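You operate a simulated robot arm through the tools that you are given. There is no shell and no other tool. Be economical: measure what you need, move in short steps, check, and stop when the job is done.

You are at the controls of a simulated two-armed robot. One attempt, no reset.

JOB
Take the cap off the purple bottle and lay it down on the top of the steel table with the air box.

The check looks at the end state, three seconds after you hand in, the way a careful person would. Anything else that was tipped, shoved, dropped, spilled or broken makes it a failure. Lids that push on must go on centred and level and be pressed home; caps that screw on are set level and turned clockwise until they are tight.

ROBOT AND FRAMES
Two 6-joint arms with two-finger parallel grippers on one trunk, on a base that drives. Base frame: it is fixed to the floor where the robot stands at the start and does not move with it; the origin is under the middle of the robot, x ahead of it, y to its left, z up. Lengths are in cm, angles in rad, forces in N, time in s.
The left shoulder is at the start at [8, 21.6, 161], the right one opposite. With the tool pointing down near the work surface each hand reaches from about 10 to 64 cm from the robot's upright axis, wherever it stands, measured 20 degrees to its own side. Payload 3.43 kg a hand.
The TCP of each hand is the grasp point between the finger pads, 3 cm short of the fingertips. In the tool frame z runs along the fingers and y along their closing line. The gripper opens to 9.4 cm. The fingers are 2.8 cm wide and 1 cm thick; the gripper's body (5 by 9.6 cm) begins 5.5 cm behind the TCP.
Orientation is that of the tool frame in the base frame, as a unit quaternion [w, x, y, z]. With the fingers straight down and closing along the base's y, the tool's x points along the base's -x, its y along +y and its z along -z.

CONTROLS
- The arms move only by the tool move_arm. It takes "left_commands", "right_commands" or both (then of equal length, played together; a hand with none holds still); each is a list of rows, each a list of 2 entries, a list of its own where there are three numbers: the shift along the base's x, y, z in units of 25 mm (1.0 is 25 mm), then the turn, a rotation vector about the base's x, y, z in units of 5 degrees (1.0 is 5 degrees). In form: [[[dx, dy, dz], [ax, ay, az]], ...]. A call has 1 to 12 rows; each row shifts and turns the commanded pose from where the row before left it. "left_hand" and "right_hand" are, for a hand that has rows, the finger opening in cm, from 0 to 9.4, set as the call begins (left out, the last holds). A call with a number of a shift or a turn outside -1 to 1 is refused whole. Each row takes 0.2 s and may step no farther than 5 cm and 0.15 rad from the row before; otherwise, or with a gripper value out of range, the whole call is refused. Where a pose cannot be reached the arm comes as near as it can. A force on the tool above 40 N (or 10 N above the force at the start of the call, whichever is more), or a blocked arm, ends the call early, and 0.2 s more pass. Each finger travels about 7.2 cm/s and halts on what it meets, pressing with about 42 N; the grip force reading is that of the motor and also rises with nothing between the fingers. The clock runs only during rows and for 0.2 s after the last one: add rows that do not move to give the fingers time. The reply holds the time, the measured pose of the TCP, the force on the tool along the base axes, the opening and the grip force, in the units named above and with some noise, with the torque about the TCP (base axes, N m) and any sound that the robot's microphone picked up.
- Cameras (640 x 400 px; columns grow to the right, rows downward): "scene" is now at [9.87, -3.54, 175.4]; the picture's right is [-0.35, -0.94, 0.00], its down [-0.85, 0.31, -0.42] and it looks along [0.39, -0.15, -0.91] (base axes); focal length 285 px, centre (320, 200). "left" rides on the left gripper at [7.6, -1.4, -10.3] in its tool frame; the picture's right is [0.18, 0.98, 0.00], its down [-0.75, 0.14, -0.64] and it looks along [-0.63, 0.12, 0.77] (tool axes); focal length 243 px, centre (320, 200). "right" rides on the right gripper at [7.6, 1.4, -10.3] in its tool frame; the picture's right is [-0.18, 0.98, 0.00], its down [-0.75, -0.14, -0.64] and it looks along [-0.63, -0.12, 0.77] (tool axes); focal length 243 px, centre (320, 200). There is no depth. A picture from a camera that has moved, and an enlarged one, comes with that camera's place and axes in the base frame and with its lens. The place of the scene camera against the robot may be out by one fixed shift of up to 2.5 cm in any direction.
- camera(camera): a new picture of that camera. No time passes.
- lift_body(by): slides the trunk up (or, below 0, down) by that many cm; the arms and the scene camera ride with it, the base frame stays. It gives what a move gives, with no picture.
- drive_base(legs): drives the robot by 1 to 6 legs, each [ahead, left, turn to the left] in cm, cm and rad, along the robot's own axes; the way and the turn of a leg run together, so that a leg with both is an arc; at most 150 cm and 3.142 rad a leg. The arms and the cameras ride along, it lands a little off, and it stops where it bumps. It gives what a move gives.
- turn_head(pan, tilt): turns the head with the scene camera to pan (to the left, within 1.501 rad either way) and tilt (down, from -0.506 to 1.204), counted from straight ahead of the robot. It gives what a move gives.
- enlarge(camera, box): a new picture of the part [left, top, right, bottom] of that camera's present view, enlarged. No time passes.
- hand_in(): hands the job in; it is judged then, once.

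Work in short steps. Places have to be worked out from the pictures, the camera data and where the tool is seen: move nearer, look again, correct. Check each grasp and each placing, and mend what went wrong. You have 120 turns and 108 pictures in all, those below and enlarged ones among them. Open the grippers and draw the arms clear of the work before you hand the job in, unless the task says otherwise; then end with one line.

The tools are called after "Request:" by a JSON object that holds its "name" and its "arguments". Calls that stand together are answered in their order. move_arm: Moves the arms, as the interface text tells. Its arguments: {"type":"object","properties":{"left_commands":{"type":"array","items":{"type":"array"}},"left_hand":{"type":"number"},"right_commands":{"type":"array","items":{"type":"array"}},"right_hand":{"type":"number"}},"required":[]} The other tools are called the same way: lift_body (by) slides the trunk up or down; drive_base (legs) drives the base; turn_head (pan, tilt) turns the head that bears the scene camera; camera (camera) takes a picture; enlarge (camera, box) takes an enlarged picture of a part of a camera's view; hand_in () hands the job in.

At the start:

```text
t: 0.0
left_tool_pos: [48.96, -8.74, 103.33]
left_tcp_rot: [0.0, -0.001, 1.0, 0.0]
left_force: [0.1, 0.7, 0.2]
left_moment: [0.03, -0.03, 0.02]
left_grip_width: 9.42
left_grasp_force: 0.0
right_tool_pos: [36.7, -40.85, 103.35]
right_tcp_rot: [0.001, 0.001, 1.0, 0.0]
right_force: [-0.5, 0.3, 0.5]
right_moment: [0.05, -0.02, -0.03]
right_grip_width: 9.41
right_grasp_force: 0.0
trunk travel left (down, up): [-84.0, 0.0]
robot x, y, heading: [-0.27, 0.07, -0.004]
head pan, tilt: [-0.354, 1.138]
```

scene: 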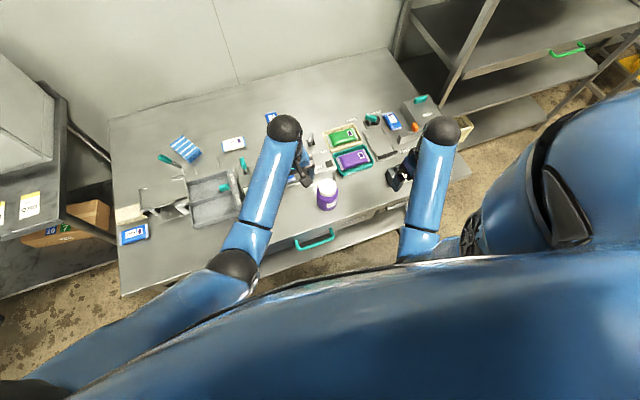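
right: 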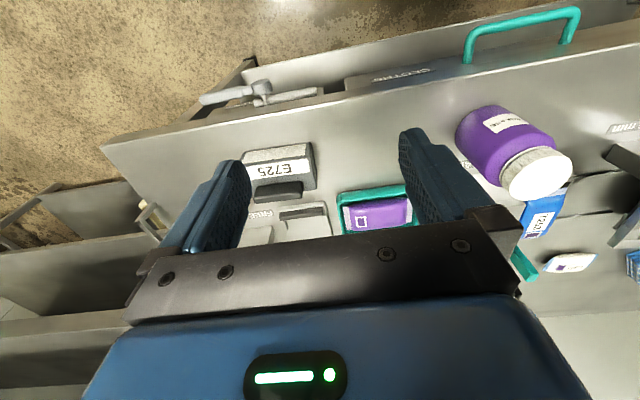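
left: 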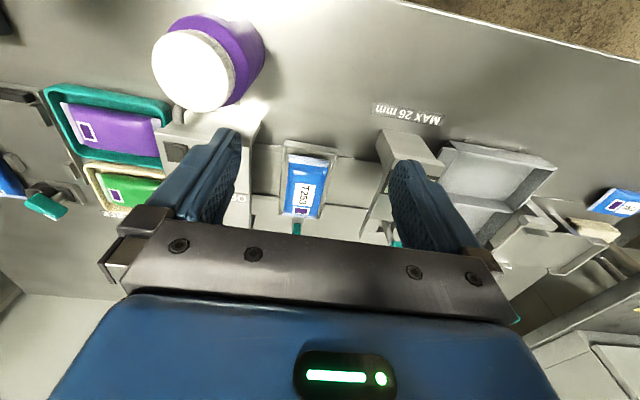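

The purple bottle stands near the front edge of the bench; I need to find the "steel table with the air box", so I look left and right with the head.

Request:
{"name": "turn_head", "arguments": {"pan": 0.9, "tilt": 0.7}}

Request:
{"name": "camera", "arguments": {"camera": "scene"}}

Request:
{"name": "turn_head", "arguments": {"pan": -1.0, "tilt": 0.6}}

Request:
{"name": "camera", "arguments": {"camera": "scene"}}

Request:
{"name": "turn_head", "arguments": {"pan": 0.0, "tilt": 0.7}}

Request:
{"name": "camera", "arguments": {"camera": "scene"}}

```text
t: 1.4
left_tool_pos: [49.01, -8.72, 103.4]
left_tcp_rot: [0.001, -0.001, 1.0, 0.0]
left_force: [0.5, -0.1, -0.5]
left_moment: [0.01, -0.01, -0.02]
left_grip_width: 9.4
left_grasp_force: 0.1
right_tool_pos: [36.78, -40.87, 103.32]
right_tcp_rot: [0.0, 0.001, 1.0, 0.001]
right_force: [0.3, -0.5, -0.6]
right_moment: [0.01, 0.03, -0.01]
right_grip_width: 9.4
right_grasp_force: 0.1
trunk travel left (down, up): [-84.0, 0.0]
robot x, y, heading: [-0.05, 0.04, -0.002]
head pan, tilt: [0.901, 0.7]
```

```text
104 pictures are left
camera scene: at [9.49, 5.2, 178.64], right [0.78, -0.62, 0.0], down [-0.4, -0.5, -0.76], along [0.48, 0.6, -0.64], focal length 285 px, centre (320, 200)
```

scene: 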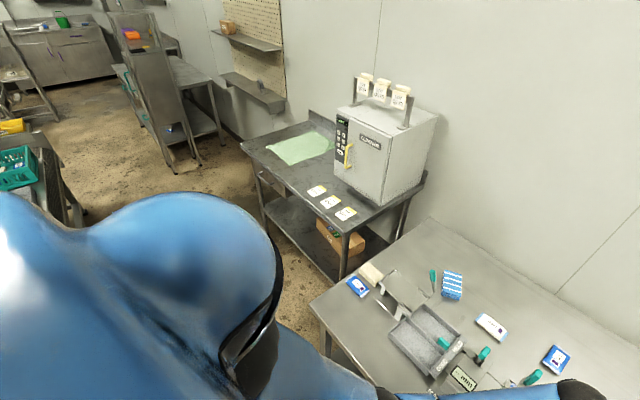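

```text
t: 3.3
left_tool_pos: [48.94, -8.74, 103.33]
left_tcp_rot: [0.0, -0.001, 1.0, 0.0]
left_force: [0.2, 0.0, -0.7]
left_moment: [-0.01, -0.01, 0.02]
left_grip_width: 9.39
left_grasp_force: 0.1
right_tool_pos: [36.74, -40.96, 103.37]
right_tcp_rot: [0.002, 0.001, 1.0, 0.001]
right_force: [-0.4, -1.3, 0.3]
right_moment: [-0.02, -0.01, 0.0]
right_grip_width: 9.43
right_grasp_force: 0.0
trunk travel left (down, up): [-84.0, 0.0]
robot x, y, heading: [0.08, 0.33, 0.004]
head pan, tilt: [-1.0, 0.6]
```

```text
103 pictures are left
camera scene: at [8.99, -8.89, 179.5], right [-0.84, -0.54, 0.0], down [-0.31, 0.48, -0.82], along [0.45, -0.69, -0.57], focal length 285 px, centre (320, 200)
```

scene: 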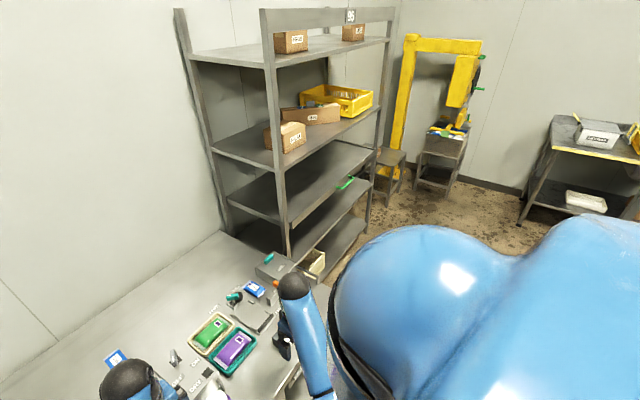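

```text
t: 4.6
left_tool_pos: [48.94, -8.74, 103.44]
left_tcp_rot: [0.001, 0.0, 1.0, 0.0]
left_force: [-0.3, 0.7, 0.0]
left_moment: [0.0, 0.0, -0.01]
left_grip_width: 9.4
left_grasp_force: 0.1
right_tool_pos: [36.63, -40.85, 103.4]
right_tcp_rot: [0.0, 0.001, 1.0, 0.0]
right_force: [0.5, -0.1, -0.1]
right_moment: [0.01, 0.02, 0.0]
right_grip_width: 9.41
right_grasp_force: 0.1
trunk travel left (down, up): [-84.0, 0.0]
robot x, y, heading: [0.03, 0.12, -0.003]
head pan, tilt: [0.0, 0.7]
```

```text
102 pictures are left
camera scene: at [12.71, -1.46, 178.64], right [0.0, -1.0, 0.0], down [-0.64, 0.0, -0.76], along [0.76, 0.0, -0.64], focal length 285 px, centre (320, 200)
```

scene: 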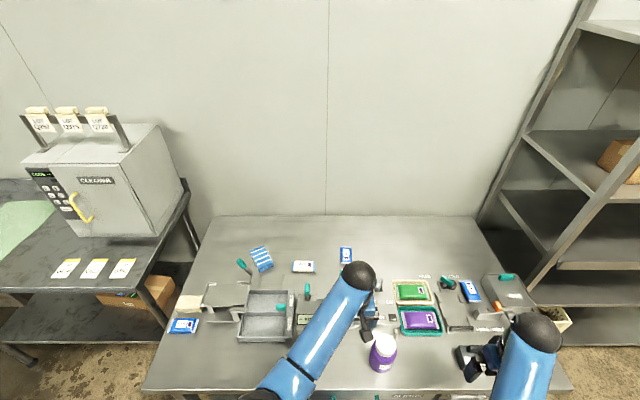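

Several tables exist; I enlarge the candidates to read labels.

Request:
{"name": "enlarge", "arguments": {"camera": "scene", "box": [0, 90, 220, 300]}}

Request:
{"name": "turn_head", "arguments": {"pan": -1.4, "tilt": 0.45}}

Request:
{"name": "enlarge", "arguments": {"camera": "scene", "box": [220, 50, 640, 310]}}

Request:
{"name": "turn_head", "arguments": {"pan": 1.5, "tilt": 0.3}}

Request:
{"name": "camera", "arguments": {"camera": "scene"}}

```text
1.90 times, centred on (110, 195) of scene
camera zoom: at [12.71, -1.46, 178.64], right [0.0, -1.0, 0.0], down [-0.64, 0.0, -0.76], along [0.76, 0.0, -0.64], focal length 543 px, centre (720, 210)
```

zoom: 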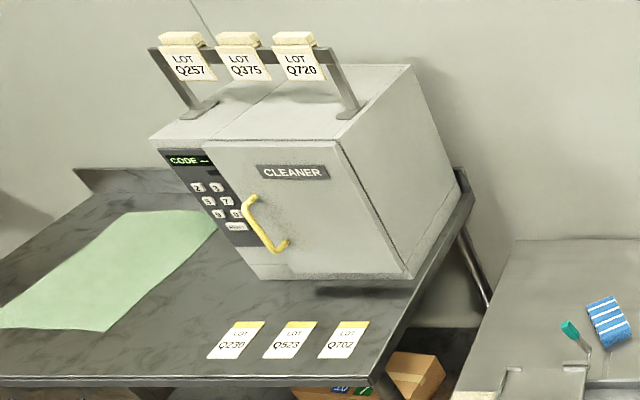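

```text
t: 6.1
left_tool_pos: [48.93, -8.85, 103.44]
left_tcp_rot: [0.001, -0.001, 1.0, 0.0]
left_force: [0.3, 0.1, -0.7]
left_moment: [-0.01, 0.01, 0.04]
left_grip_width: 9.41
left_grasp_force: 0.1
right_tool_pos: [36.77, -40.9, 103.32]
right_tcp_rot: [0.001, 0.001, 1.0, 0.0]
right_force: [0.6, 0.0, 0.2]
right_moment: [-0.03, 0.01, 0.0]
right_grip_width: 9.39
right_grasp_force: 0.0
trunk travel left (down, up): [-84.0, 0.0]
robot x, y, heading: [0.11, -0.04, -0.003]
head pan, tilt: [-1.4, 0.45]
```

```text
1.52 times, centred on (430, 180) of scene
camera zoom: at [5.78, -10.52, 180.86], right [-0.99, -0.17, 0.0], down [-0.07, 0.43, -0.9], along [0.15, -0.89, -0.44], focal length 435 px, centre (152, 230)
```

zoom: 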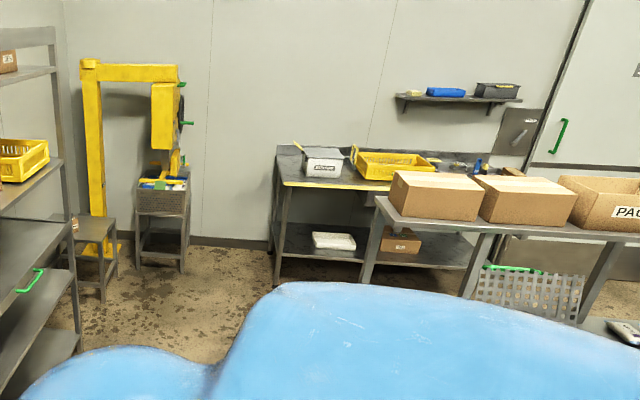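

```text
t: 8.6
left_tool_pos: [49.02, -8.66, 103.33]
left_tcp_rot: [0.0, 0.0, 1.0, 0.0]
left_force: [0.6, -0.4, 0.1]
left_moment: [-0.02, 0.01, 0.0]
left_grip_width: 9.4
left_grasp_force: 0.1
right_tool_pos: [36.75, -40.83, 103.34]
right_tcp_rot: [0.001, 0.001, 1.0, -0.001]
right_force: [0.5, 0.6, 0.6]
right_moment: [-0.01, 0.01, 0.01]
right_grip_width: 9.41
right_grasp_force: 0.0
trunk travel left (down, up): [-84.0, 0.0]
robot x, y, heading: [0.08, 0.14, -0.002]
head pan, tilt: [1.499, 0.3]
```

```text
99 pictures are left
camera scene: at [4.89, 7.85, 182.25], right [1.0, -0.07, 0.0], down [-0.02, -0.29, -0.96], along [0.07, 0.95, -0.3], focal length 285 px, centre (320, 200)
```

scene: 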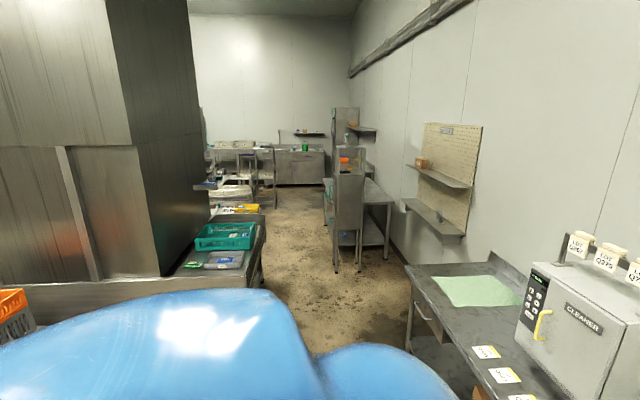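

I zoom further on the far-right table's labelled box and the left benches.

Request:
{"name": "enlarge", "arguments": {"camera": "scene", "box": [180, 90, 420, 280]}}

Request:
{"name": "turn_head", "arguments": {"pan": -1.5, "tilt": 0.35}}

Request:
{"name": "enlarge", "arguments": {"camera": "scene", "box": [300, 120, 500, 250]}}

Request:
{"name": "camera", "arguments": {"camera": "scene"}}

```text
2.11 times, centred on (300, 185) of scene
camera zoom: at [4.89, 7.85, 182.25], right [1.0, -0.07, 0.0], down [-0.02, -0.29, -0.96], along [0.07, 0.95, -0.3], focal length 600 px, centre (362, 232)
```

zoom: 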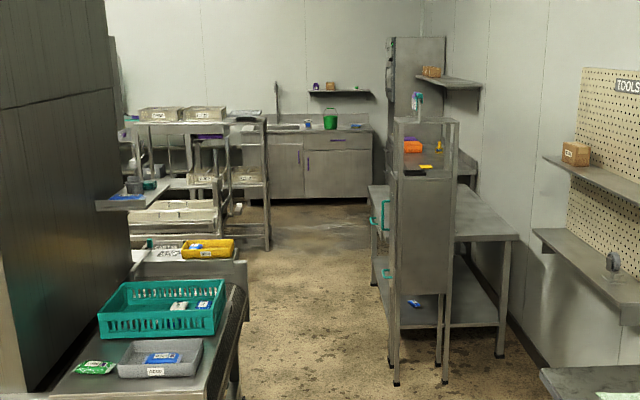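

```text
t: 11.2
left_tool_pos: [48.9, -8.61, 103.34]
left_tcp_rot: [0.0, -0.001, 1.0, 0.0]
left_force: [0.1, 0.8, -0.1]
left_moment: [-0.01, 0.0, -0.01]
left_grip_width: 9.4
left_grasp_force: 0.0
right_tool_pos: [36.72, -40.92, 103.39]
right_tcp_rot: [0.001, 0.001, 1.0, 0.0]
right_force: [0.4, -0.1, 0.1]
right_moment: [-0.01, 0.02, 0.0]
right_grip_width: 9.4
right_grasp_force: 0.0
trunk travel left (down, up): [-84.0, 0.0]
robot x, y, heading: [-0.04, 0.06, -0.004]
head pan, tilt: [-1.499, 0.351]
```

```text
3.08 times, centred on (400, 185) of scene
camera zoom: at [4.88, -10.75, 181.78], right [-1.0, -0.07, 0.0], down [-0.02, 0.34, -0.94], along [0.07, -0.94, -0.34], focal length 878 px, centre (74, 246)
```

zoom: 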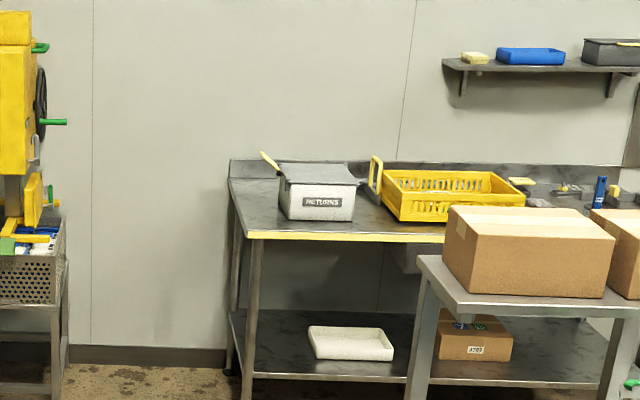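

```text
96 pictures are left
camera scene: at [4.88, -10.75, 181.78], right [-1.0, -0.07, 0.0], down [-0.02, 0.34, -0.94], along [0.07, -0.94, -0.34], focal length 285 px, centre (320, 200)
```

scene: 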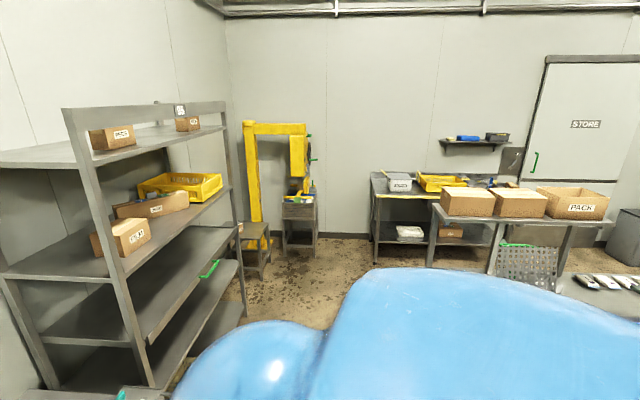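

The cap, triangulated from both hand cameras, is near (47.7, -19.3, 91.7), about 6.5 cm wide. I look at the bottle closely from the scene camera.

Request:
{"name": "turn_head", "arguments": {"pan": -0.35, "tilt": 0.95}}

Request:
{"name": "camera", "arguments": {"camera": "scene"}}

Request:
{"name": "enlarge", "arguments": {"camera": "right", "box": [400, 60, 640, 210]}}

Request:
{"name": "enlarge", "arguments": {"camera": "left", "box": [60, 0, 460, 250]}}

```text
t: 12.6
left_tool_pos: [49.01, -8.78, 103.27]
left_tcp_rot: [0.0, 0.0, 1.0, 0.0]
left_force: [0.3, 0.7, -0.2]
left_moment: [-0.03, -0.02, 0.02]
left_grip_width: 9.4
left_grasp_force: 0.1
right_tool_pos: [36.64, -40.79, 103.41]
right_tcp_rot: [0.001, 0.0, 1.0, 0.0]
right_force: [0.3, 0.3, -1.0]
right_moment: [-0.01, 0.03, 0.02]
right_grip_width: 9.41
right_grasp_force: 0.1
trunk travel left (down, up): [-84.0, 0.0]
robot x, y, heading: [-0.03, -0.11, 0.001]
head pan, tilt: [-0.351, 0.949]
```

```text
95 pictures are left
camera scene: at [11.04, -3.96, 176.66], right [-0.34, -0.94, 0.0], down [-0.76, 0.28, -0.58], along [0.55, -0.2, -0.81], focal length 285 px, centre (320, 200)
```

scene: 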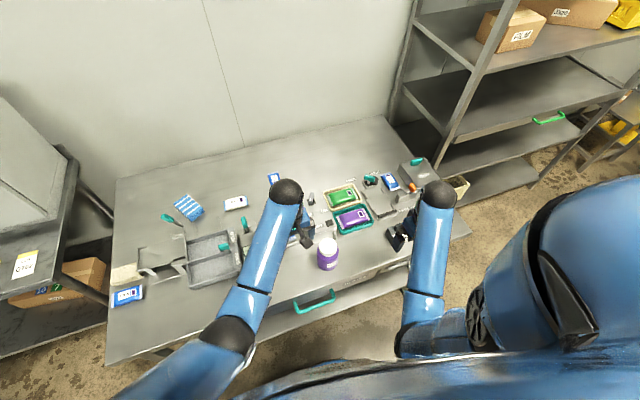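

```text
2.67 times, centred on (520, 135) of right
camera zoom: at [29.07, -39.38, 113.66], right [0.19, 0.98, 0.0], down [0.75, -0.14, 0.64], along [0.63, -0.12, -0.77], focal length 647 px, centre (-213, 373)
```

zoom: 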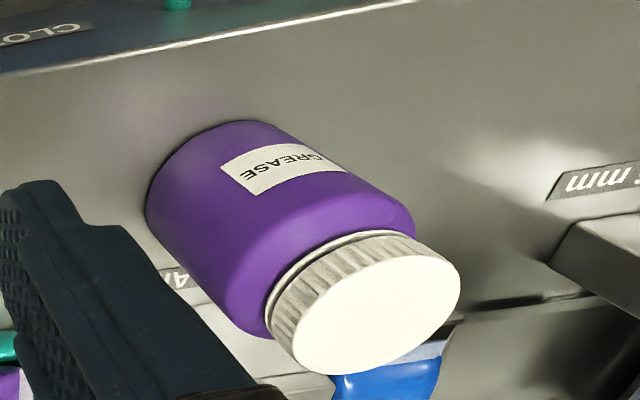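

```text
1.60 times, centred on (260, 125) of left
camera zoom: at [41.46, -10.12, 113.62], right [-0.18, 0.98, 0.0], down [0.75, 0.14, 0.64], along [0.63, 0.12, -0.77], focal length 388 px, centre (416, 320)
```

zoom: 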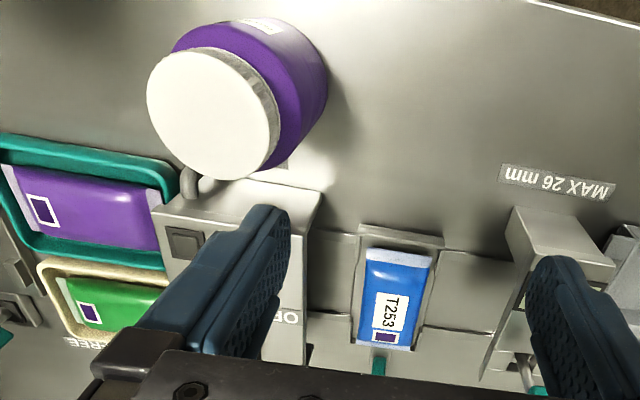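

It is a ribbed screw cap on a GREASE bottle (bench ≈ z 80.5, body ~7.5 cm, cap ~6.5 cm). Plan: left hand clamps the body nearly horizontally, right hand unscrews from above. First I raise both hands 30 cm, then lower the trunk 30 cm.

Request:
{"name": "move_arm", "arguments": {"left_commands": [[[0, 0, 1], [0, 0, 0]], [[0, 0, 1], [0, 0, 0]], [[0, 0, 1], [0, 0, 0]], [[0, 0, 1], [0, 0, 0]], [[0, 0, 1], [0, 0, 0]], [[0, 0, 1], [0, 0, 0]], [[0, 0, 1], [0, 0, 0]], [[0, 0, 1], [0, 0, 0]], [[0, 0, 1], [0, 0, 0]], [[0, 0, 1], [0, 0, 0]], [[0, 0, 1], [0, 0, 0]], [[0, 0, 1], [0, 0, 0]]], "right_commands": [[[0, 0, 1], [0, 0, 0]], [[0, 0, 1], [0, 0, 0]], [[0, 0, 1], [0, 0, 0]], [[0, 0, 1], [0, 0, 0]], [[0, 0, 1], [0, 0, 0]], [[0, 0, 1], [0, 0, 0]], [[0, 0, 1], [0, 0, 0]], [[0, 0, 1], [0, 0, 0]], [[0, 0, 1], [0, 0, 0]], [[0, 0, 1], [0, 0, 0]], [[0, 0, 1], [0, 0, 0]], [[0, 0, 1], [0, 0, 0]]]}}

Request:
{"name": "camera", "arguments": {"camera": "scene"}}

```text
t: 15.2
left_tool_pos: [57.99, -15.4, 122.5]
left_tcp_rot: [0.0, 0.0, 1.0, -0.001]
left_force: [-0.7, -0.6, 0.3]
left_moment: [-0.03, -0.02, -0.05]
left_grip_width: 9.39
left_grasp_force: 0.0
left hand out of reach, approached as far as the arm can: row 3, 4, 5, 6, 7, 8, 9, 10, 11, 12
right_tool_pos: [37.11, -41.1, 104.45]
right_tcp_rot: [0.002, 0.001, 1.0, -0.001]
right_force: [-0.4, 0.3, -0.1]
right_moment: [0.01, -0.02, -0.03]
right_grip_width: 9.4
right_grasp_force: 0.1
right hand out of reach, approached as far as the arm can: row 1, 2, 3, 4, 5, 6, 7, 8, 9, 10, 11, 12
trunk travel left (down, up): [-84.0, 0.0]
robot x, y, heading: [-0.15, 0.0, 0.0]
head pan, tilt: [-0.351, 0.949]
```

```text
92 pictures are left
camera scene: at [11.07, -4.01, 176.65], right [-0.34, -0.94, 0.0], down [-0.76, 0.28, -0.58], along [0.55, -0.2, -0.81], focal length 285 px, centre (320, 200)
```

scene: 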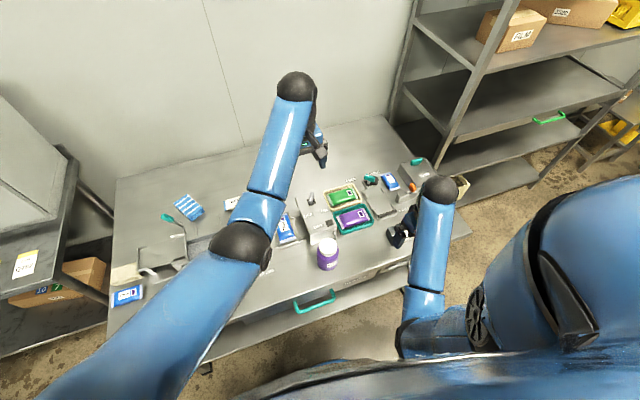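

The arms can't rise with the tool vertical, so lowering the trunk isn't useful; I'll keep the trunk up. The bottle sits right at the front edge of the bench (edge x≈42.5), so I'll hold it from the front with the right hand; I test tilting that hand forward in free air while moving it back.

Request:
{"name": "move_arm", "arguments": {"right_commands": [[[-0.4, 0, 0], [0, -1, 0]], [[-0.4, 0, 0], [0, -1, 0]], [[-0.4, 0, 0], [0, -1, 0]], [[-0.4, 0, 0], [0, -1, 0]], [[-0.4, 0, 0], [0, -1, 0]], [[-0.4, 0, 0], [0, -1, 0]], [[-0.4, 0, 0], [0, -1, 0]], [[-0.4, 0, 0], [0, -1, 0]]]}}

Request:
{"name": "camera", "arguments": {"camera": "scene"}}

```text
t: 17.0
left_tool_pos: [57.82, -15.41, 122.47]
left_tcp_rot: [0.0, 0.001, 1.0, 0.0]
left_force: [-0.2, 1.4, 0.7]
left_moment: [0.0, 0.02, -0.01]
left_grip_width: 9.4
left_grasp_force: 0.1
right_tool_pos: [32.23, -47.24, 109.13]
right_tcp_rot: [0.366, -0.029, 0.928, -0.066]
right_force: [0.0, -0.1, -0.1]
right_moment: [0.0, 0.0, 0.03]
right_grip_width: 9.4
right_grasp_force: 0.1
trunk travel left (down, up): [-84.0, 0.0]
robot x, y, heading: [-0.11, 0.2, -0.001]
head pan, tilt: [-0.351, 0.949]
stopped in row 8 (right hand): the arm was blocked; the commanded pose is now the measured one
```

```text
91 pictures are left
camera scene: at [10.96, -3.97, 176.64], right [-0.34, -0.94, 0.0], down [-0.76, 0.28, -0.58], along [0.55, -0.2, -0.81], focal length 285 px, centre (320, 200)
```

scene: 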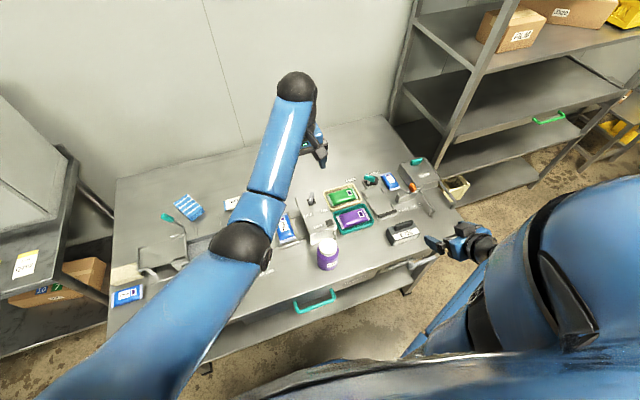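

The tilt works. I continue tilting to about 70° from vertical while lowering and moving toward the bottle's y in front of the bench.

Request:
{"name": "move_arm", "arguments": {"right_commands": [[[0, 0.5, -0.5], [0, -1, 0]], [[0, 0.5, -0.5], [0, -1, 0]], [[0, 0.5, -0.5], [0, -1, 0]], [[0, 0.5, -0.5], [0, -1, 0]], [[0, 0.5, -0.5], [0, -1, 0]]]}}

Request:
{"name": "camera", "arguments": {"camera": "scene"}}

Request:
{"name": "camera", "arguments": {"camera": "right"}}

```text
t: 17.8
left_tool_pos: [57.93, -15.35, 122.79]
left_tcp_rot: [0.0, 0.0, 1.0, 0.0]
left_force: [0.0, -0.1, 0.5]
left_moment: [-0.02, 0.03, -0.01]
left_grip_width: 9.39
left_grasp_force: 0.0
right_tool_pos: [34.63, -50.26, 111.16]
right_tcp_rot: [0.497, -0.054, 0.855, -0.138]
right_force: [-0.6, -0.5, -0.6]
right_moment: [0.01, 0.01, 0.02]
right_grip_width: 9.41
right_grasp_force: 0.0
trunk travel left (down, up): [-84.0, 0.0]
robot x, y, heading: [0.23, -0.08, 0.002]
head pan, tilt: [-0.351, 0.949]
stopped in row 4 (right hand): the arm was blocked; the commanded pose is now the measured one
```

```text
90 pictures are left
camera scene: at [11.04, -4.0, 176.8], right [-0.34, -0.94, 0.0], down [-0.76, 0.28, -0.58], along [0.55, -0.2, -0.81], focal length 285 px, centre (320, 200)
```

scene: 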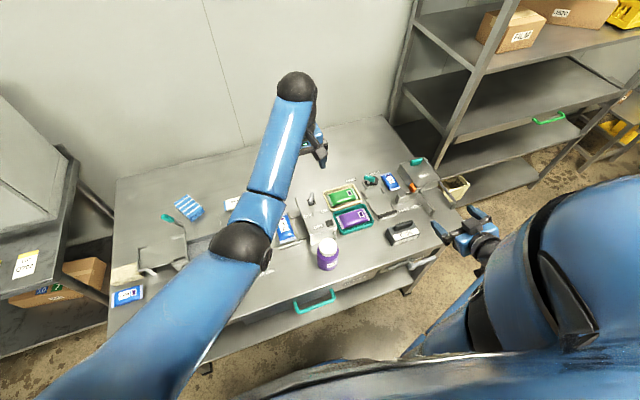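

```text
89 pictures are left
camera right: at [22.09, -48.77, 109.25], right [0.13, 0.98, -0.13], down [-0.18, 0.15, 0.97], along [0.97, -0.11, 0.2], focal length 243 px, centre (320, 200)
```

right: 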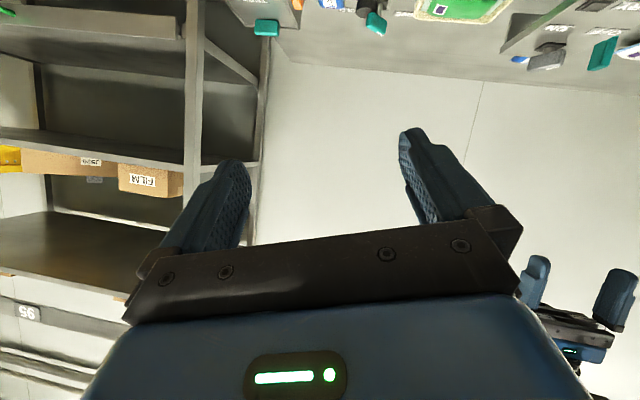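

The right arm is jammed against the torso: the robot is too close and off to the side. I'll back up 12 cm and shift right 19 cm so the bottle is straight ahead at about 60 cm.

Request:
{"name": "drive_base", "arguments": {"legs": [[-12, 0, 0], [0, -19, 0]]}}

Request:
{"name": "turn_head", "arguments": {"pan": 0, "tilt": 0.8}}

Request:
{"name": "camera", "arguments": {"camera": "scene"}}

```text
t: 20.2
left_tool_pos: [45.92, -33.86, 122.66]
left_tcp_rot: [0.0, 0.0, 1.0, -0.002]
left_force: [0.8, 0.8, 0.0]
left_moment: [-0.03, 0.02, 0.02]
left_grip_width: 9.4
left_grasp_force: 0.1
right_tool_pos: [22.77, -68.95, 111.27]
right_tcp_rot: [0.497, -0.055, 0.855, -0.138]
right_force: [-0.2, -0.2, 0.1]
right_moment: [-0.06, 0.03, 0.0]
right_grip_width: 9.42
right_grasp_force: 0.1
trunk travel left (down, up): [-84.0, 0.0]
robot x, y, heading: [-11.68, -19.35, 0.003]
head pan, tilt: [-0.351, 0.949]
```

```text
t: 21.1
left_tool_pos: [45.95, -34.24, 122.64]
left_tcp_rot: [0.001, -0.001, 1.0, 0.0]
left_force: [0.0, -0.3, -0.2]
left_moment: [0.0, 0.01, 0.0]
left_grip_width: 9.4
left_grasp_force: 0.1
right_tool_pos: [22.87, -69.27, 111.02]
right_tcp_rot: [0.496, -0.055, 0.855, -0.138]
right_force: [0.6, -0.3, 0.5]
right_moment: [0.02, 0.0, 0.01]
right_grip_width: 9.4
right_grasp_force: 0.1
trunk travel left (down, up): [-84.0, 0.0]
robot x, y, heading: [-11.89, -19.15, 0.002]
head pan, tilt: [0.0, 0.799]
```

```text
88 pictures are left
camera scene: at [0.39, -20.4, 177.81], right [0.0, -1.0, 0.0], down [-0.72, 0.0, -0.7], along [0.7, 0.0, -0.72], focal length 285 px, centre (320, 200)
```

scene: 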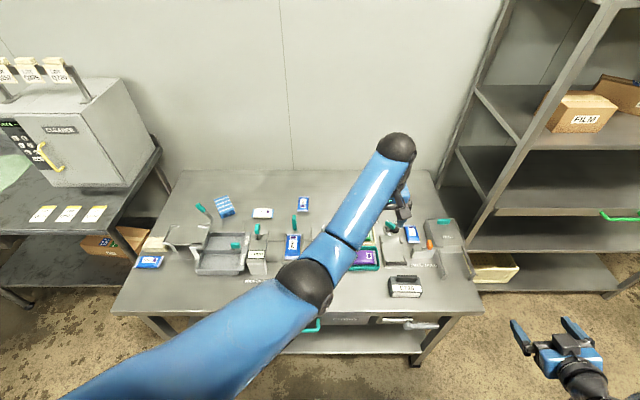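

Now straighten the right hand's attitude (20° below horizontal, pointing ahead) and swing it inward, while the left hand shifts left so it's clear of the E725 box.

Request:
{"name": "move_arm", "arguments": {"left_commands": [[[0, 1, 0], [0, 0, 0]], [[0, 1, 0], [0, 0, 0]], [[0, 1, 0], [0, 0, 0]], [[0, 1, 0], [0, 0, 0]], [[0, 1, 0], [0, 0, 0]], [[0, 1, 0], [0, 0, 0]], [[0, 1, 0], [0, 0, 0]], [[0, 1, 0], [0, 0, 0]]], "right_commands": [[[0.4, 1, 0], [0.83, -0.48, 0.2]], [[0.4, 1, 0], [0.83, -0.48, 0.2]], [[0.4, 1, 0], [0.83, -0.48, 0.2]], [[0.4, 1, 0], [0.83, -0.48, 0.2]], [[0, 1, 0], [0, 0, 0]], [[0, 1, 0], [0, 0, 0]], [[0, 1, 0], [0, 0, 0]], [[0, 1, 0], [0, 0, 0]]]}}

Request:
{"name": "camera", "arguments": {"camera": "scene"}}

```text
t: 22.2
left_tool_pos: [49.47, -25.45, 119.8]
left_tcp_rot: [-0.001, -0.001, 1.0, 0.001]
left_force: [0.5, 0.1, -0.1]
left_moment: [-0.02, -0.02, 0.0]
left_grip_width: 9.39
left_grasp_force: 0.1
left hand out of reach, approached as far as the arm can: row 1, 2, 3, 4, 5
right_tool_pos: [30.07, -63.38, 116.44]
right_tcp_rot: [0.607, -0.039, 0.792, -0.057]
right_force: [-0.1, 1.0, 0.0]
right_moment: [-0.02, 0.01, -0.01]
right_grip_width: 9.4
right_grasp_force: 0.0
trunk travel left (down, up): [-84.0, 0.0]
robot x, y, heading: [-12.16, -18.87, -0.003]
head pan, tilt: [0.0, 0.799]
stopped in row 5 (right hand): the arm was blocked; the commanded pose is now the measured one
```

```text
87 pictures are left
camera scene: at [0.38, -20.24, 177.81], right [0.0, -1.0, 0.0], down [-0.72, 0.0, -0.7], along [0.7, 0.0, -0.72], focal length 285 px, centre (320, 200)
```

scene: 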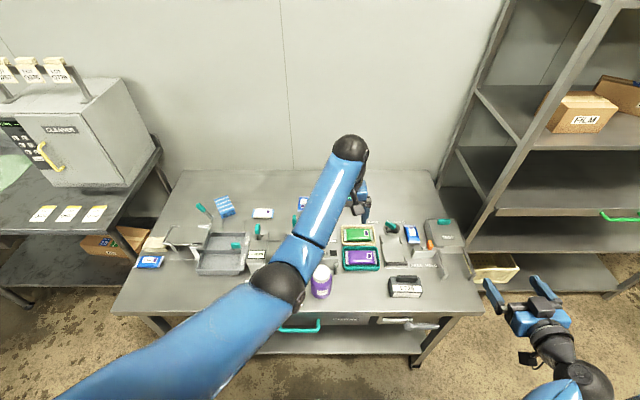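

The right arm is folded too tightly; moving its hand down (free space in front of the bench) should unfold it. Left continues leftwards.

Request:
{"name": "move_arm", "arguments": {"left_commands": [[[0, 1, -0.5], [0, 0, 0]], [[0, 1, -0.5], [0, 0, 0]], [[0, 1, -0.5], [0, 0, 0]], [[0, 1, -0.5], [0, 0, 0]], [[0, 1, -0.5], [0, 0, 0]], [[0, 0, 0], [0, 0, 0]], [[0, 0, 0], [0, 0, 0]], [[0, 0, 0], [0, 0, 0]]], "right_commands": [[[0, 0, -1], [0, 0, 0]], [[0, 0, -1], [0, 0, 0]], [[0, 0, -1], [0, 0, 0]], [[0, 0, -1], [0, 0, 0]], [[0, 0, -1], [0, 0, 0]], [[0, 0, -1], [0, 0, 0]], [[0, 0, -1], [0, 0, 0]], [[0, 0, -1], [0, 0, 0]]]}}

Request:
{"name": "camera", "arguments": {"camera": "scene"}}

```text
t: 24.0
left_tool_pos: [49.76, -13.24, 113.57]
left_tcp_rot: [0.0, -0.001, 1.0, -0.001]
left_force: [-0.3, -0.3, 0.3]
left_moment: [0.01, 0.01, -0.03]
left_grip_width: 9.42
left_grasp_force: 0.0
left hand out of reach, approached as far as the arm can: row 2
right_tool_pos: [30.04, -63.44, 96.14]
right_tcp_rot: [0.607, -0.038, 0.792, -0.054]
right_force: [0.3, 0.0, 0.2]
right_moment: [0.01, -0.02, -0.02]
right_grip_width: 9.4
right_grasp_force: 0.0
trunk travel left (down, up): [-84.0, 0.0]
robot x, y, heading: [-12.07, -18.91, 0.0]
head pan, tilt: [0.0, 0.799]
```

```text
86 pictures are left
camera scene: at [0.39, -20.51, 177.82], right [0.0, -1.0, 0.0], down [-0.72, 0.0, -0.7], along [0.7, 0.0, -0.72], focal length 285 px, centre (320, 200)
```

scene: 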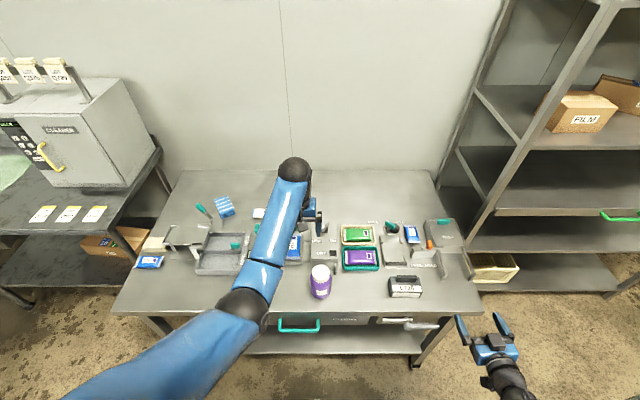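

Right arm now moves freely. I swing it left along the front of the bench at z 96, and level its roll.

Request:
{"name": "move_arm", "arguments": {"right_commands": [[[0, 1, 0], [0.5, 0, 0]], [[0, 1, 0], [0.5, 0, 0]], [[0, 1, 0], [0.5, 0, 0.3]], [[0, 1, 0], [0, 0, 0.3]], [[0, 1, 0], [0, 0, 0]], [[0, 1, 0], [0, 0, 0]], [[0, 1, 0], [0, 0, 0]], [[0, 1, 0], [0, 0, 0]], [[0, 1, 0], [0, 0, 0]], [[0, 1, 0], [0, 0, 0]], [[0, 1, 0], [0, 0, 0]], [[0, 1, 0], [0, 0, 0]]]}}

Request:
{"name": "camera", "arguments": {"camera": "scene"}}

```text
t: 26.6
left_tool_pos: [49.81, -13.29, 113.66]
left_tcp_rot: [0.0, -0.001, 1.0, 0.0]
left_force: [0.2, 0.5, -1.1]
left_moment: [0.01, 0.03, -0.01]
left_grip_width: 9.4
left_grasp_force: 0.0
right_tool_pos: [29.47, -37.85, 94.48]
right_tcp_rot: [0.58, -0.033, 0.813, 0.033]
right_force: [0.6, 0.1, 0.1]
right_moment: [0.0, -0.01, 0.04]
right_grip_width: 9.4
right_grasp_force: 0.1
right hand out of reach, approached as far as the arm can: row 10, 11, 12
trunk travel left (down, up): [-84.0, 0.0]
robot x, y, heading: [-12.24, -19.07, 0.001]
head pan, tilt: [0.0, 0.799]
```

```text
85 pictures are left
camera scene: at [0.31, -20.43, 177.82], right [0.0, -1.0, 0.0], down [-0.72, 0.0, -0.7], along [0.7, 0.0, -0.72], focal length 285 px, centre (320, 200)
```

scene: 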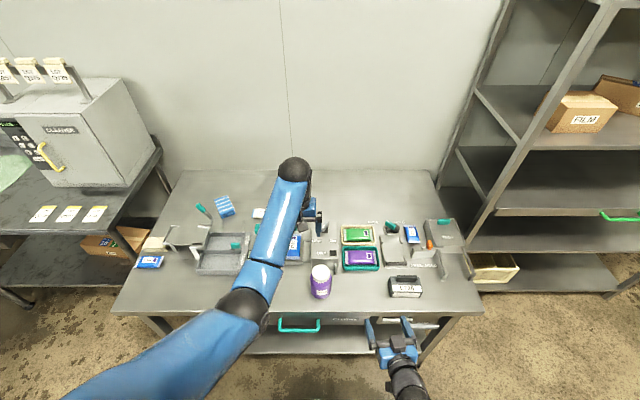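

The inner limit stops the hand at y −38; extending it forward (still short of the bottle) should unfold the arm so I can move further left.

Request:
{"name": "move_arm", "arguments": {"right_commands": [[[1, 0, 0], [0, 0, 0]], [[1, 0, 0], [0, 0, 0]], [[1, 0, 0], [0, 0, 0]], [[0, 1, 0], [0, 0, 0]], [[0, 1, 0], [0, 0, 0]], [[0, 1, 0], [0, 0, 0]], [[0, 1, 0], [0, 0, 0]], [[0, 1, 0], [0, 0, 0]], [[0, 1, 0], [0, 0, 0]]]}}

Request:
{"name": "camera", "arguments": {"camera": "right"}}

Request:
{"name": "camera", "arguments": {"camera": "scene"}}

```text
t: 28.6
left_tool_pos: [49.83, -13.21, 113.69]
left_tcp_rot: [0.0, -0.002, 1.0, 0.0]
left_force: [-0.7, 0.0, 0.1]
left_moment: [-0.01, 0.0, 0.0]
left_grip_width: 9.43
left_grasp_force: 0.2
right_tool_pos: [37.43, -27.13, 93.78]
right_tcp_rot: [0.569, -0.027, 0.822, 0.006]
right_force: [0.2, -0.2, 1.2]
right_moment: [0.02, 0.01, 0.02]
right_grip_width: 9.4
right_grasp_force: 0.0
right hand out of reach, approached as far as the arm can: row 1, 4, 5, 6, 7, 8
trunk travel left (down, up): [-84.0, 0.0]
robot x, y, heading: [-12.08, -18.95, 0.003]
head pan, tilt: [0.0, 0.799]
```

```text
84 pictures are left
camera right: at [25.14, -26.34, 90.21], right [0.01, 0.99, 0.15], down [-0.33, -0.14, 0.93], along [0.94, -0.06, 0.32], focal length 243 px, centre (320, 200)
```

right: 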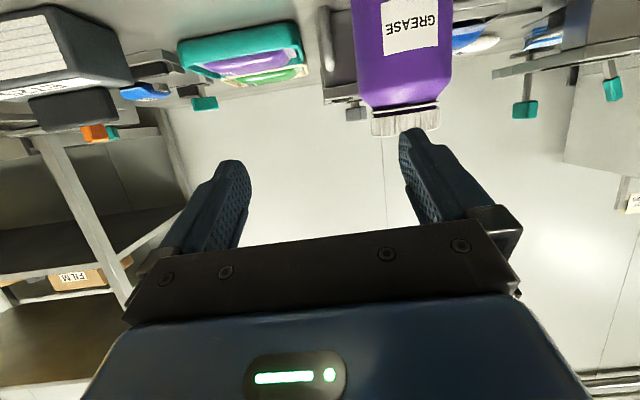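

```text
83 pictures are left
camera scene: at [0.38, -20.38, 177.81], right [0.0, -1.0, 0.0], down [-0.72, 0.0, -0.7], along [0.7, 0.0, -0.72], focal length 285 px, centre (320, 200)
```

scene: 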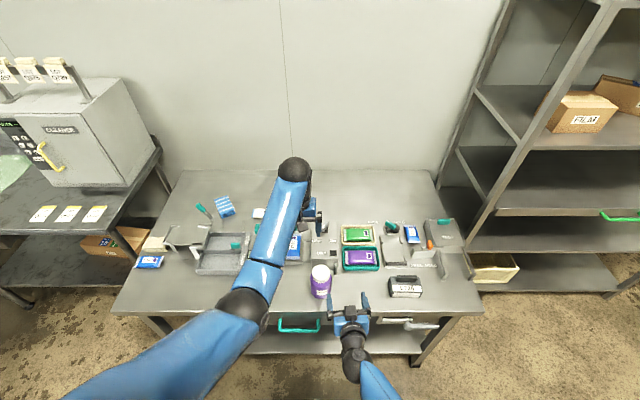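

The hand is at y −27 with the bottle (axis ≈ 47.7, −19.2) just left of it. I drive the base left 8 cm to line up the right hand.

Request:
{"name": "drive_base", "arguments": {"legs": [[0, 8, 0]]}}

Request:
{"name": "camera", "arguments": {"camera": "right"}}

```text
t: 29.6
left_tool_pos: [49.73, -6.5, 113.69]
left_tcp_rot: [0.0, 0.001, 1.0, 0.005]
left_force: [-0.7, -1.0, 0.4]
left_moment: [0.03, 0.01, 0.04]
left_grip_width: 9.38
left_grasp_force: 0.0
right_tool_pos: [37.4, -20.24, 93.55]
right_tcp_rot: [0.568, -0.024, 0.822, 0.012]
right_force: [-0.3, -0.8, -1.5]
right_moment: [0.03, 0.0, 0.05]
right_grip_width: 9.4
right_grasp_force: 0.1
trunk travel left (down, up): [-84.0, 0.0]
robot x, y, heading: [-12.05, -11.34, 0.002]
head pan, tilt: [0.0, 0.799]
```

```text
82 pictures are left
camera right: at [25.08, -19.44, 90.12], right [0.01, 0.99, 0.16], down [-0.33, -0.15, 0.93], along [0.95, -0.06, 0.32], focal length 243 px, centre (320, 200)
```

right: 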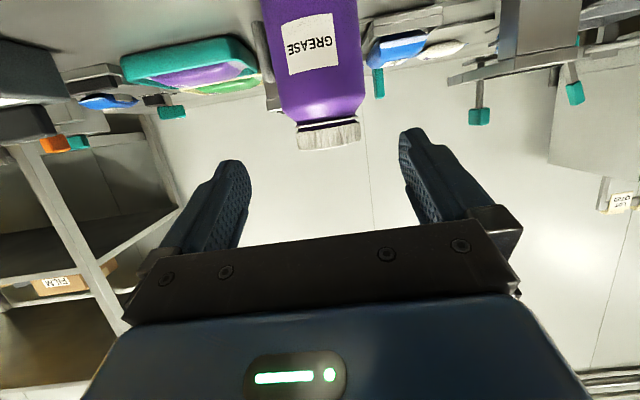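

Cap sits at (47.7, −19.1, 91.8), body ≈7.7 cm. I lower the right hand to z 84.5 in front of the bottle, centre y on −19.1 and square the yaw.

Request:
{"name": "move_arm", "arguments": {"right_commands": [[[0, 0.12, -0.9], [0, 0, -0.15]], [[0, 0.12, -0.9], [0, 0, -0.15]], [[0, 0.12, -0.9], [0, 0, -0.15]], [[0, 0.1, -0.9], [0, 0, -0.15]], [[0, 0, 0], [0, 0, 0]]]}}

Request:
{"name": "camera", "arguments": {"camera": "right"}}

Request:
{"name": "camera", "arguments": {"camera": "scene"}}

```text
t: 30.8
left_tool_pos: [49.84, -5.6, 113.68]
left_tcp_rot: [0.001, 0.0, 1.0, 0.0]
left_force: [0.1, 0.7, 0.0]
left_moment: [0.0, -0.02, -0.03]
left_grip_width: 9.41
left_grasp_force: 0.1
right_tool_pos: [37.49, -18.29, 84.71]
right_tcp_rot: [0.568, -0.005, 0.823, -0.008]
right_force: [-0.4, 0.1, -0.6]
right_moment: [0.01, 0.01, 0.01]
right_grip_width: 9.39
right_grasp_force: 0.1
trunk travel left (down, up): [-84.0, 0.0]
robot x, y, heading: [-11.89, -11.08, -0.003]
head pan, tilt: [0.0, 0.799]
```

```text
81 pictures are left
camera right: at [25.13, -16.97, 81.17], right [0.06, 0.99, 0.15], down [-0.33, -0.13, 0.93], along [0.94, -0.11, 0.32], focal length 243 px, centre (320, 200)
```

right: 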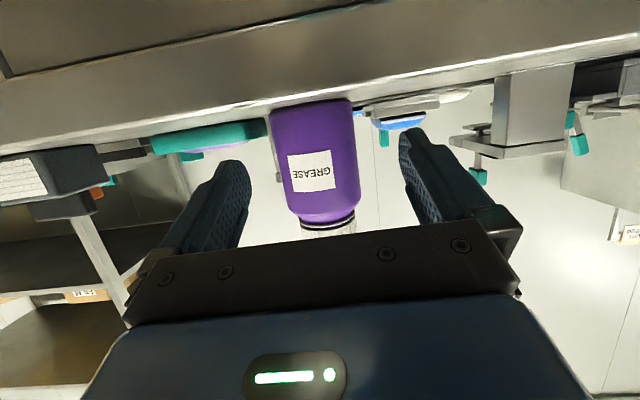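

```text
80 pictures are left
camera scene: at [0.36, -12.64, 177.81], right [0.0, -1.0, 0.0], down [-0.72, 0.0, -0.7], along [0.7, 0.0, -0.72], focal length 285 px, centre (320, 200)
```

scene: 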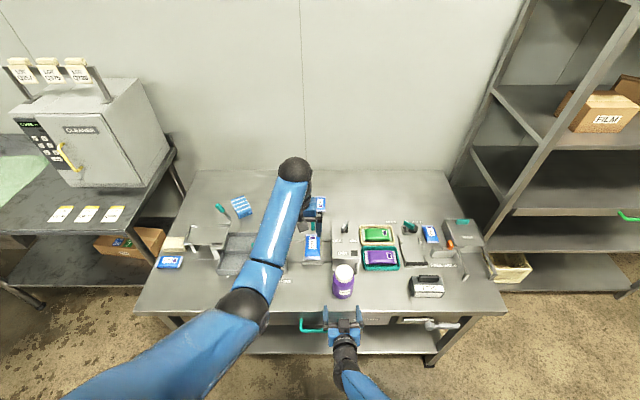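

Bottle y reads −19.35 with the hand at −18.3; base at z 80.6. I shift −1 cm in y and advance halfway.

Request:
{"name": "move_arm", "arguments": {"right_commands": [[[0, -0.4, 0], [0, 0, 0]], [[0.8, 0, 0], [0, 0, 0]], [[0.8, 0, 0], [0, 0, 0]], [[0, 0, 0], [0, 0, 0]]]}}

Request:
{"name": "camera", "arguments": {"camera": "right"}}

Request:
{"name": "enlarge", "arguments": {"camera": "scene", "box": [280, 230, 440, 330]}}

```text
t: 31.8
left_tool_pos: [49.73, -5.65, 113.67]
left_tcp_rot: [0.0, 0.001, 1.0, 0.0]
left_force: [0.0, 0.3, 0.1]
left_moment: [-0.02, -0.03, -0.01]
left_grip_width: 9.41
left_grasp_force: 0.0
right_tool_pos: [41.42, -19.51, 84.65]
right_tcp_rot: [0.568, -0.007, 0.823, -0.006]
right_force: [-0.5, 0.3, -0.1]
right_moment: [-0.02, -0.01, -0.01]
right_grip_width: 9.4
right_grasp_force: 0.1
trunk travel left (down, up): [-84.0, 0.0]
robot x, y, heading: [-12.11, -10.9, 0.0]
head pan, tilt: [0.0, 0.799]
```

```text
79 pictures are left
camera right: at [29.06, -18.08, 81.08], right [0.06, 0.99, 0.15], down [-0.33, -0.12, 0.93], along [0.94, -0.11, 0.32], focal length 243 px, centre (320, 200)
```

right: 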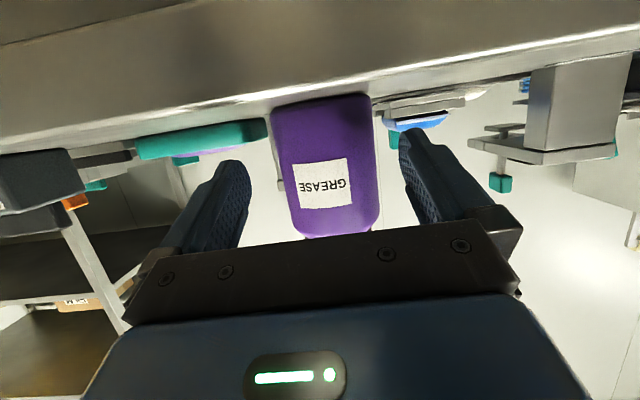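

```text
4.00 times, centred on (360, 280) of scene
camera zoom: at [0.28, -12.68, 177.82], right [0.0, -1.0, 0.0], down [-0.72, 0.0, -0.7], along [0.7, 0.0, -0.72], focal length 1141 px, centre (160, -120)
```

zoom: 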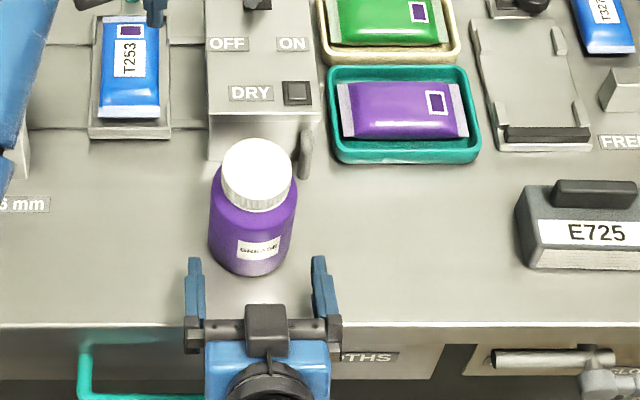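

The bottle is centred between the fingers (≈0.2 cm). I advance 5.3 cm so the pads straddle it.

Request:
{"name": "move_arm", "arguments": {"right_commands": [[[0.7, 0.05, 0], [0, 0, 0]], [[0.7, 0, 0], [0, 0, 0]], [[0.7, 0, 0], [0, 0, 0]], [[0, 0, 0], [0, 0, 0]]]}}

Request:
{"name": "camera", "arguments": {"camera": "right"}}

Request:
{"name": "enlarge", "arguments": {"camera": "scene", "box": [280, 230, 440, 330]}}

```text
t: 32.8
left_tool_pos: [49.74, -5.51, 113.64]
left_tcp_rot: [0.0, 0.001, 1.0, 0.0]
left_force: [-0.8, 0.5, 0.3]
left_moment: [0.0, 0.04, 0.0]
left_grip_width: 9.4
left_grasp_force: 0.3
right_tool_pos: [46.7, -19.09, 84.59]
right_tcp_rot: [0.569, -0.007, 0.822, -0.006]
right_force: [1.2, 0.4, -0.5]
right_moment: [0.0, 0.0, -0.01]
right_grip_width: 9.39
right_grasp_force: 0.1
trunk travel left (down, up): [-84.0, 0.0]
robot x, y, heading: [-11.8, -11.58, 0.002]
head pan, tilt: [0.0, 0.799]
```

```text
77 pictures are left
camera right: at [34.43, -17.71, 81.06], right [0.06, 0.99, 0.15], down [-0.33, -0.12, 0.93], along [0.94, -0.11, 0.32], focal length 243 px, centre (320, 200)
```

right: 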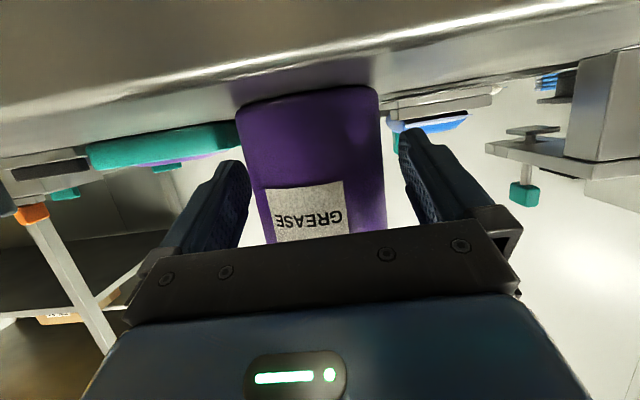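

```text
4.00 times, centred on (360, 280) of scene
camera zoom: at [0.32, -12.63, 177.81], right [0.0, -1.0, 0.0], down [-0.72, 0.0, -0.7], along [0.7, 0.0, -0.72], focal length 1141 px, centre (160, -120)
```

zoom: 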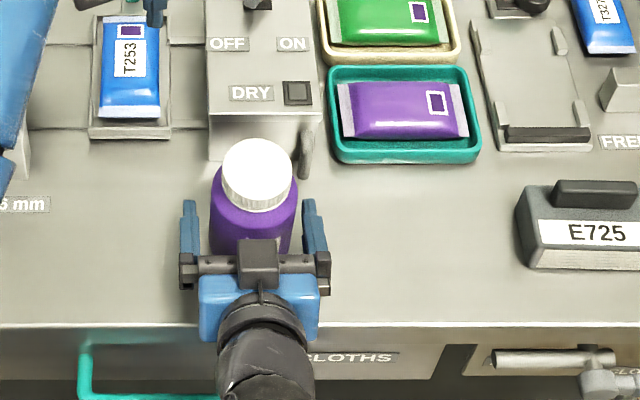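

Nearly centred; I check from the left hand's camera above before closing.

Request:
{"name": "camera", "arguments": {"camera": "left"}}

```text
75 pictures are left
camera left: at [42.23, -6.93, 123.91], right [-0.18, 0.98, 0.0], down [0.75, 0.14, 0.64], along [0.63, 0.12, -0.77], focal length 243 px, centre (320, 200)
```

left: 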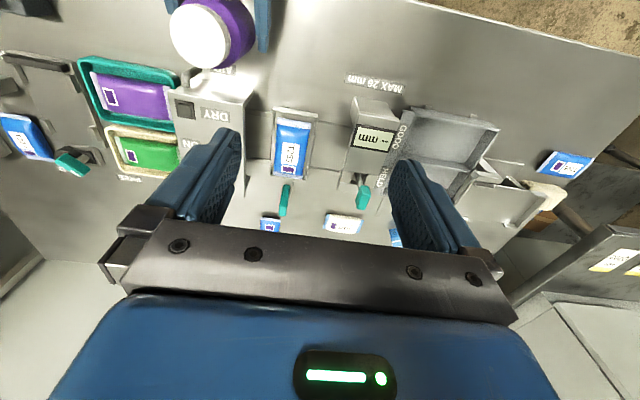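

Cap centre from this view: (48.0, −19.2), consistent with the hand at −19.1. I close the right hand on the body.

Request:
{"name": "move_arm", "arguments": {"right_commands": [[[0, -0.04, 0], [0, 0, 0]], [[0, 0, 0], [0, 0, 0]], [[0, 0, 0], [0, 0, 0]], [[0, 0, 0], [0, 0, 0]]], "right_hand": 6.5}}

Request:
{"name": "enlarge", "arguments": {"camera": "scene", "box": [280, 230, 440, 330]}}

```text
t: 33.8
left_tool_pos: [49.87, -5.5, 113.65]
left_tcp_rot: [0.0, 0.0, 1.0, -0.001]
left_force: [0.0, -0.1, 0.9]
left_moment: [-0.01, 0.0, 0.01]
left_grip_width: 9.45
left_grasp_force: 0.0
right_tool_pos: [46.64, -19.23, 84.63]
right_tcp_rot: [0.568, -0.006, 0.823, -0.007]
right_force: [-1.6, 0.0, 1.0]
right_moment: [0.04, -0.05, 0.06]
right_grip_width: 7.43
right_grasp_force: 42.0
trunk travel left (down, up): [-84.0, 0.0]
robot x, y, heading: [-12.31, -11.17, -0.0]
head pan, tilt: [0.0, 0.799]
```

```text
4.00 times, centred on (360, 280) of scene
camera zoom: at [0.34, -12.63, 177.81], right [0.0, -1.0, 0.0], down [-0.72, 0.0, -0.7], along [0.7, 0.0, -0.72], focal length 1141 px, centre (160, -120)
```

zoom: 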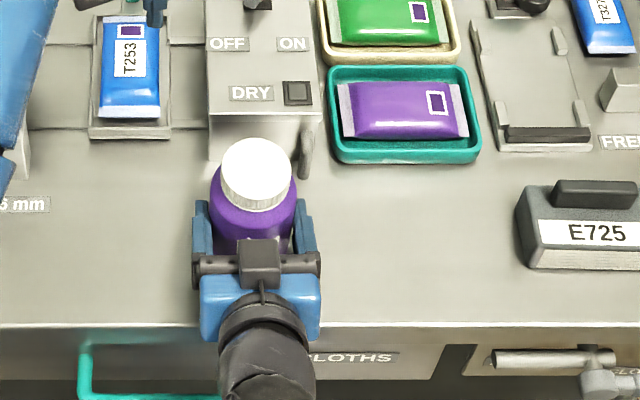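

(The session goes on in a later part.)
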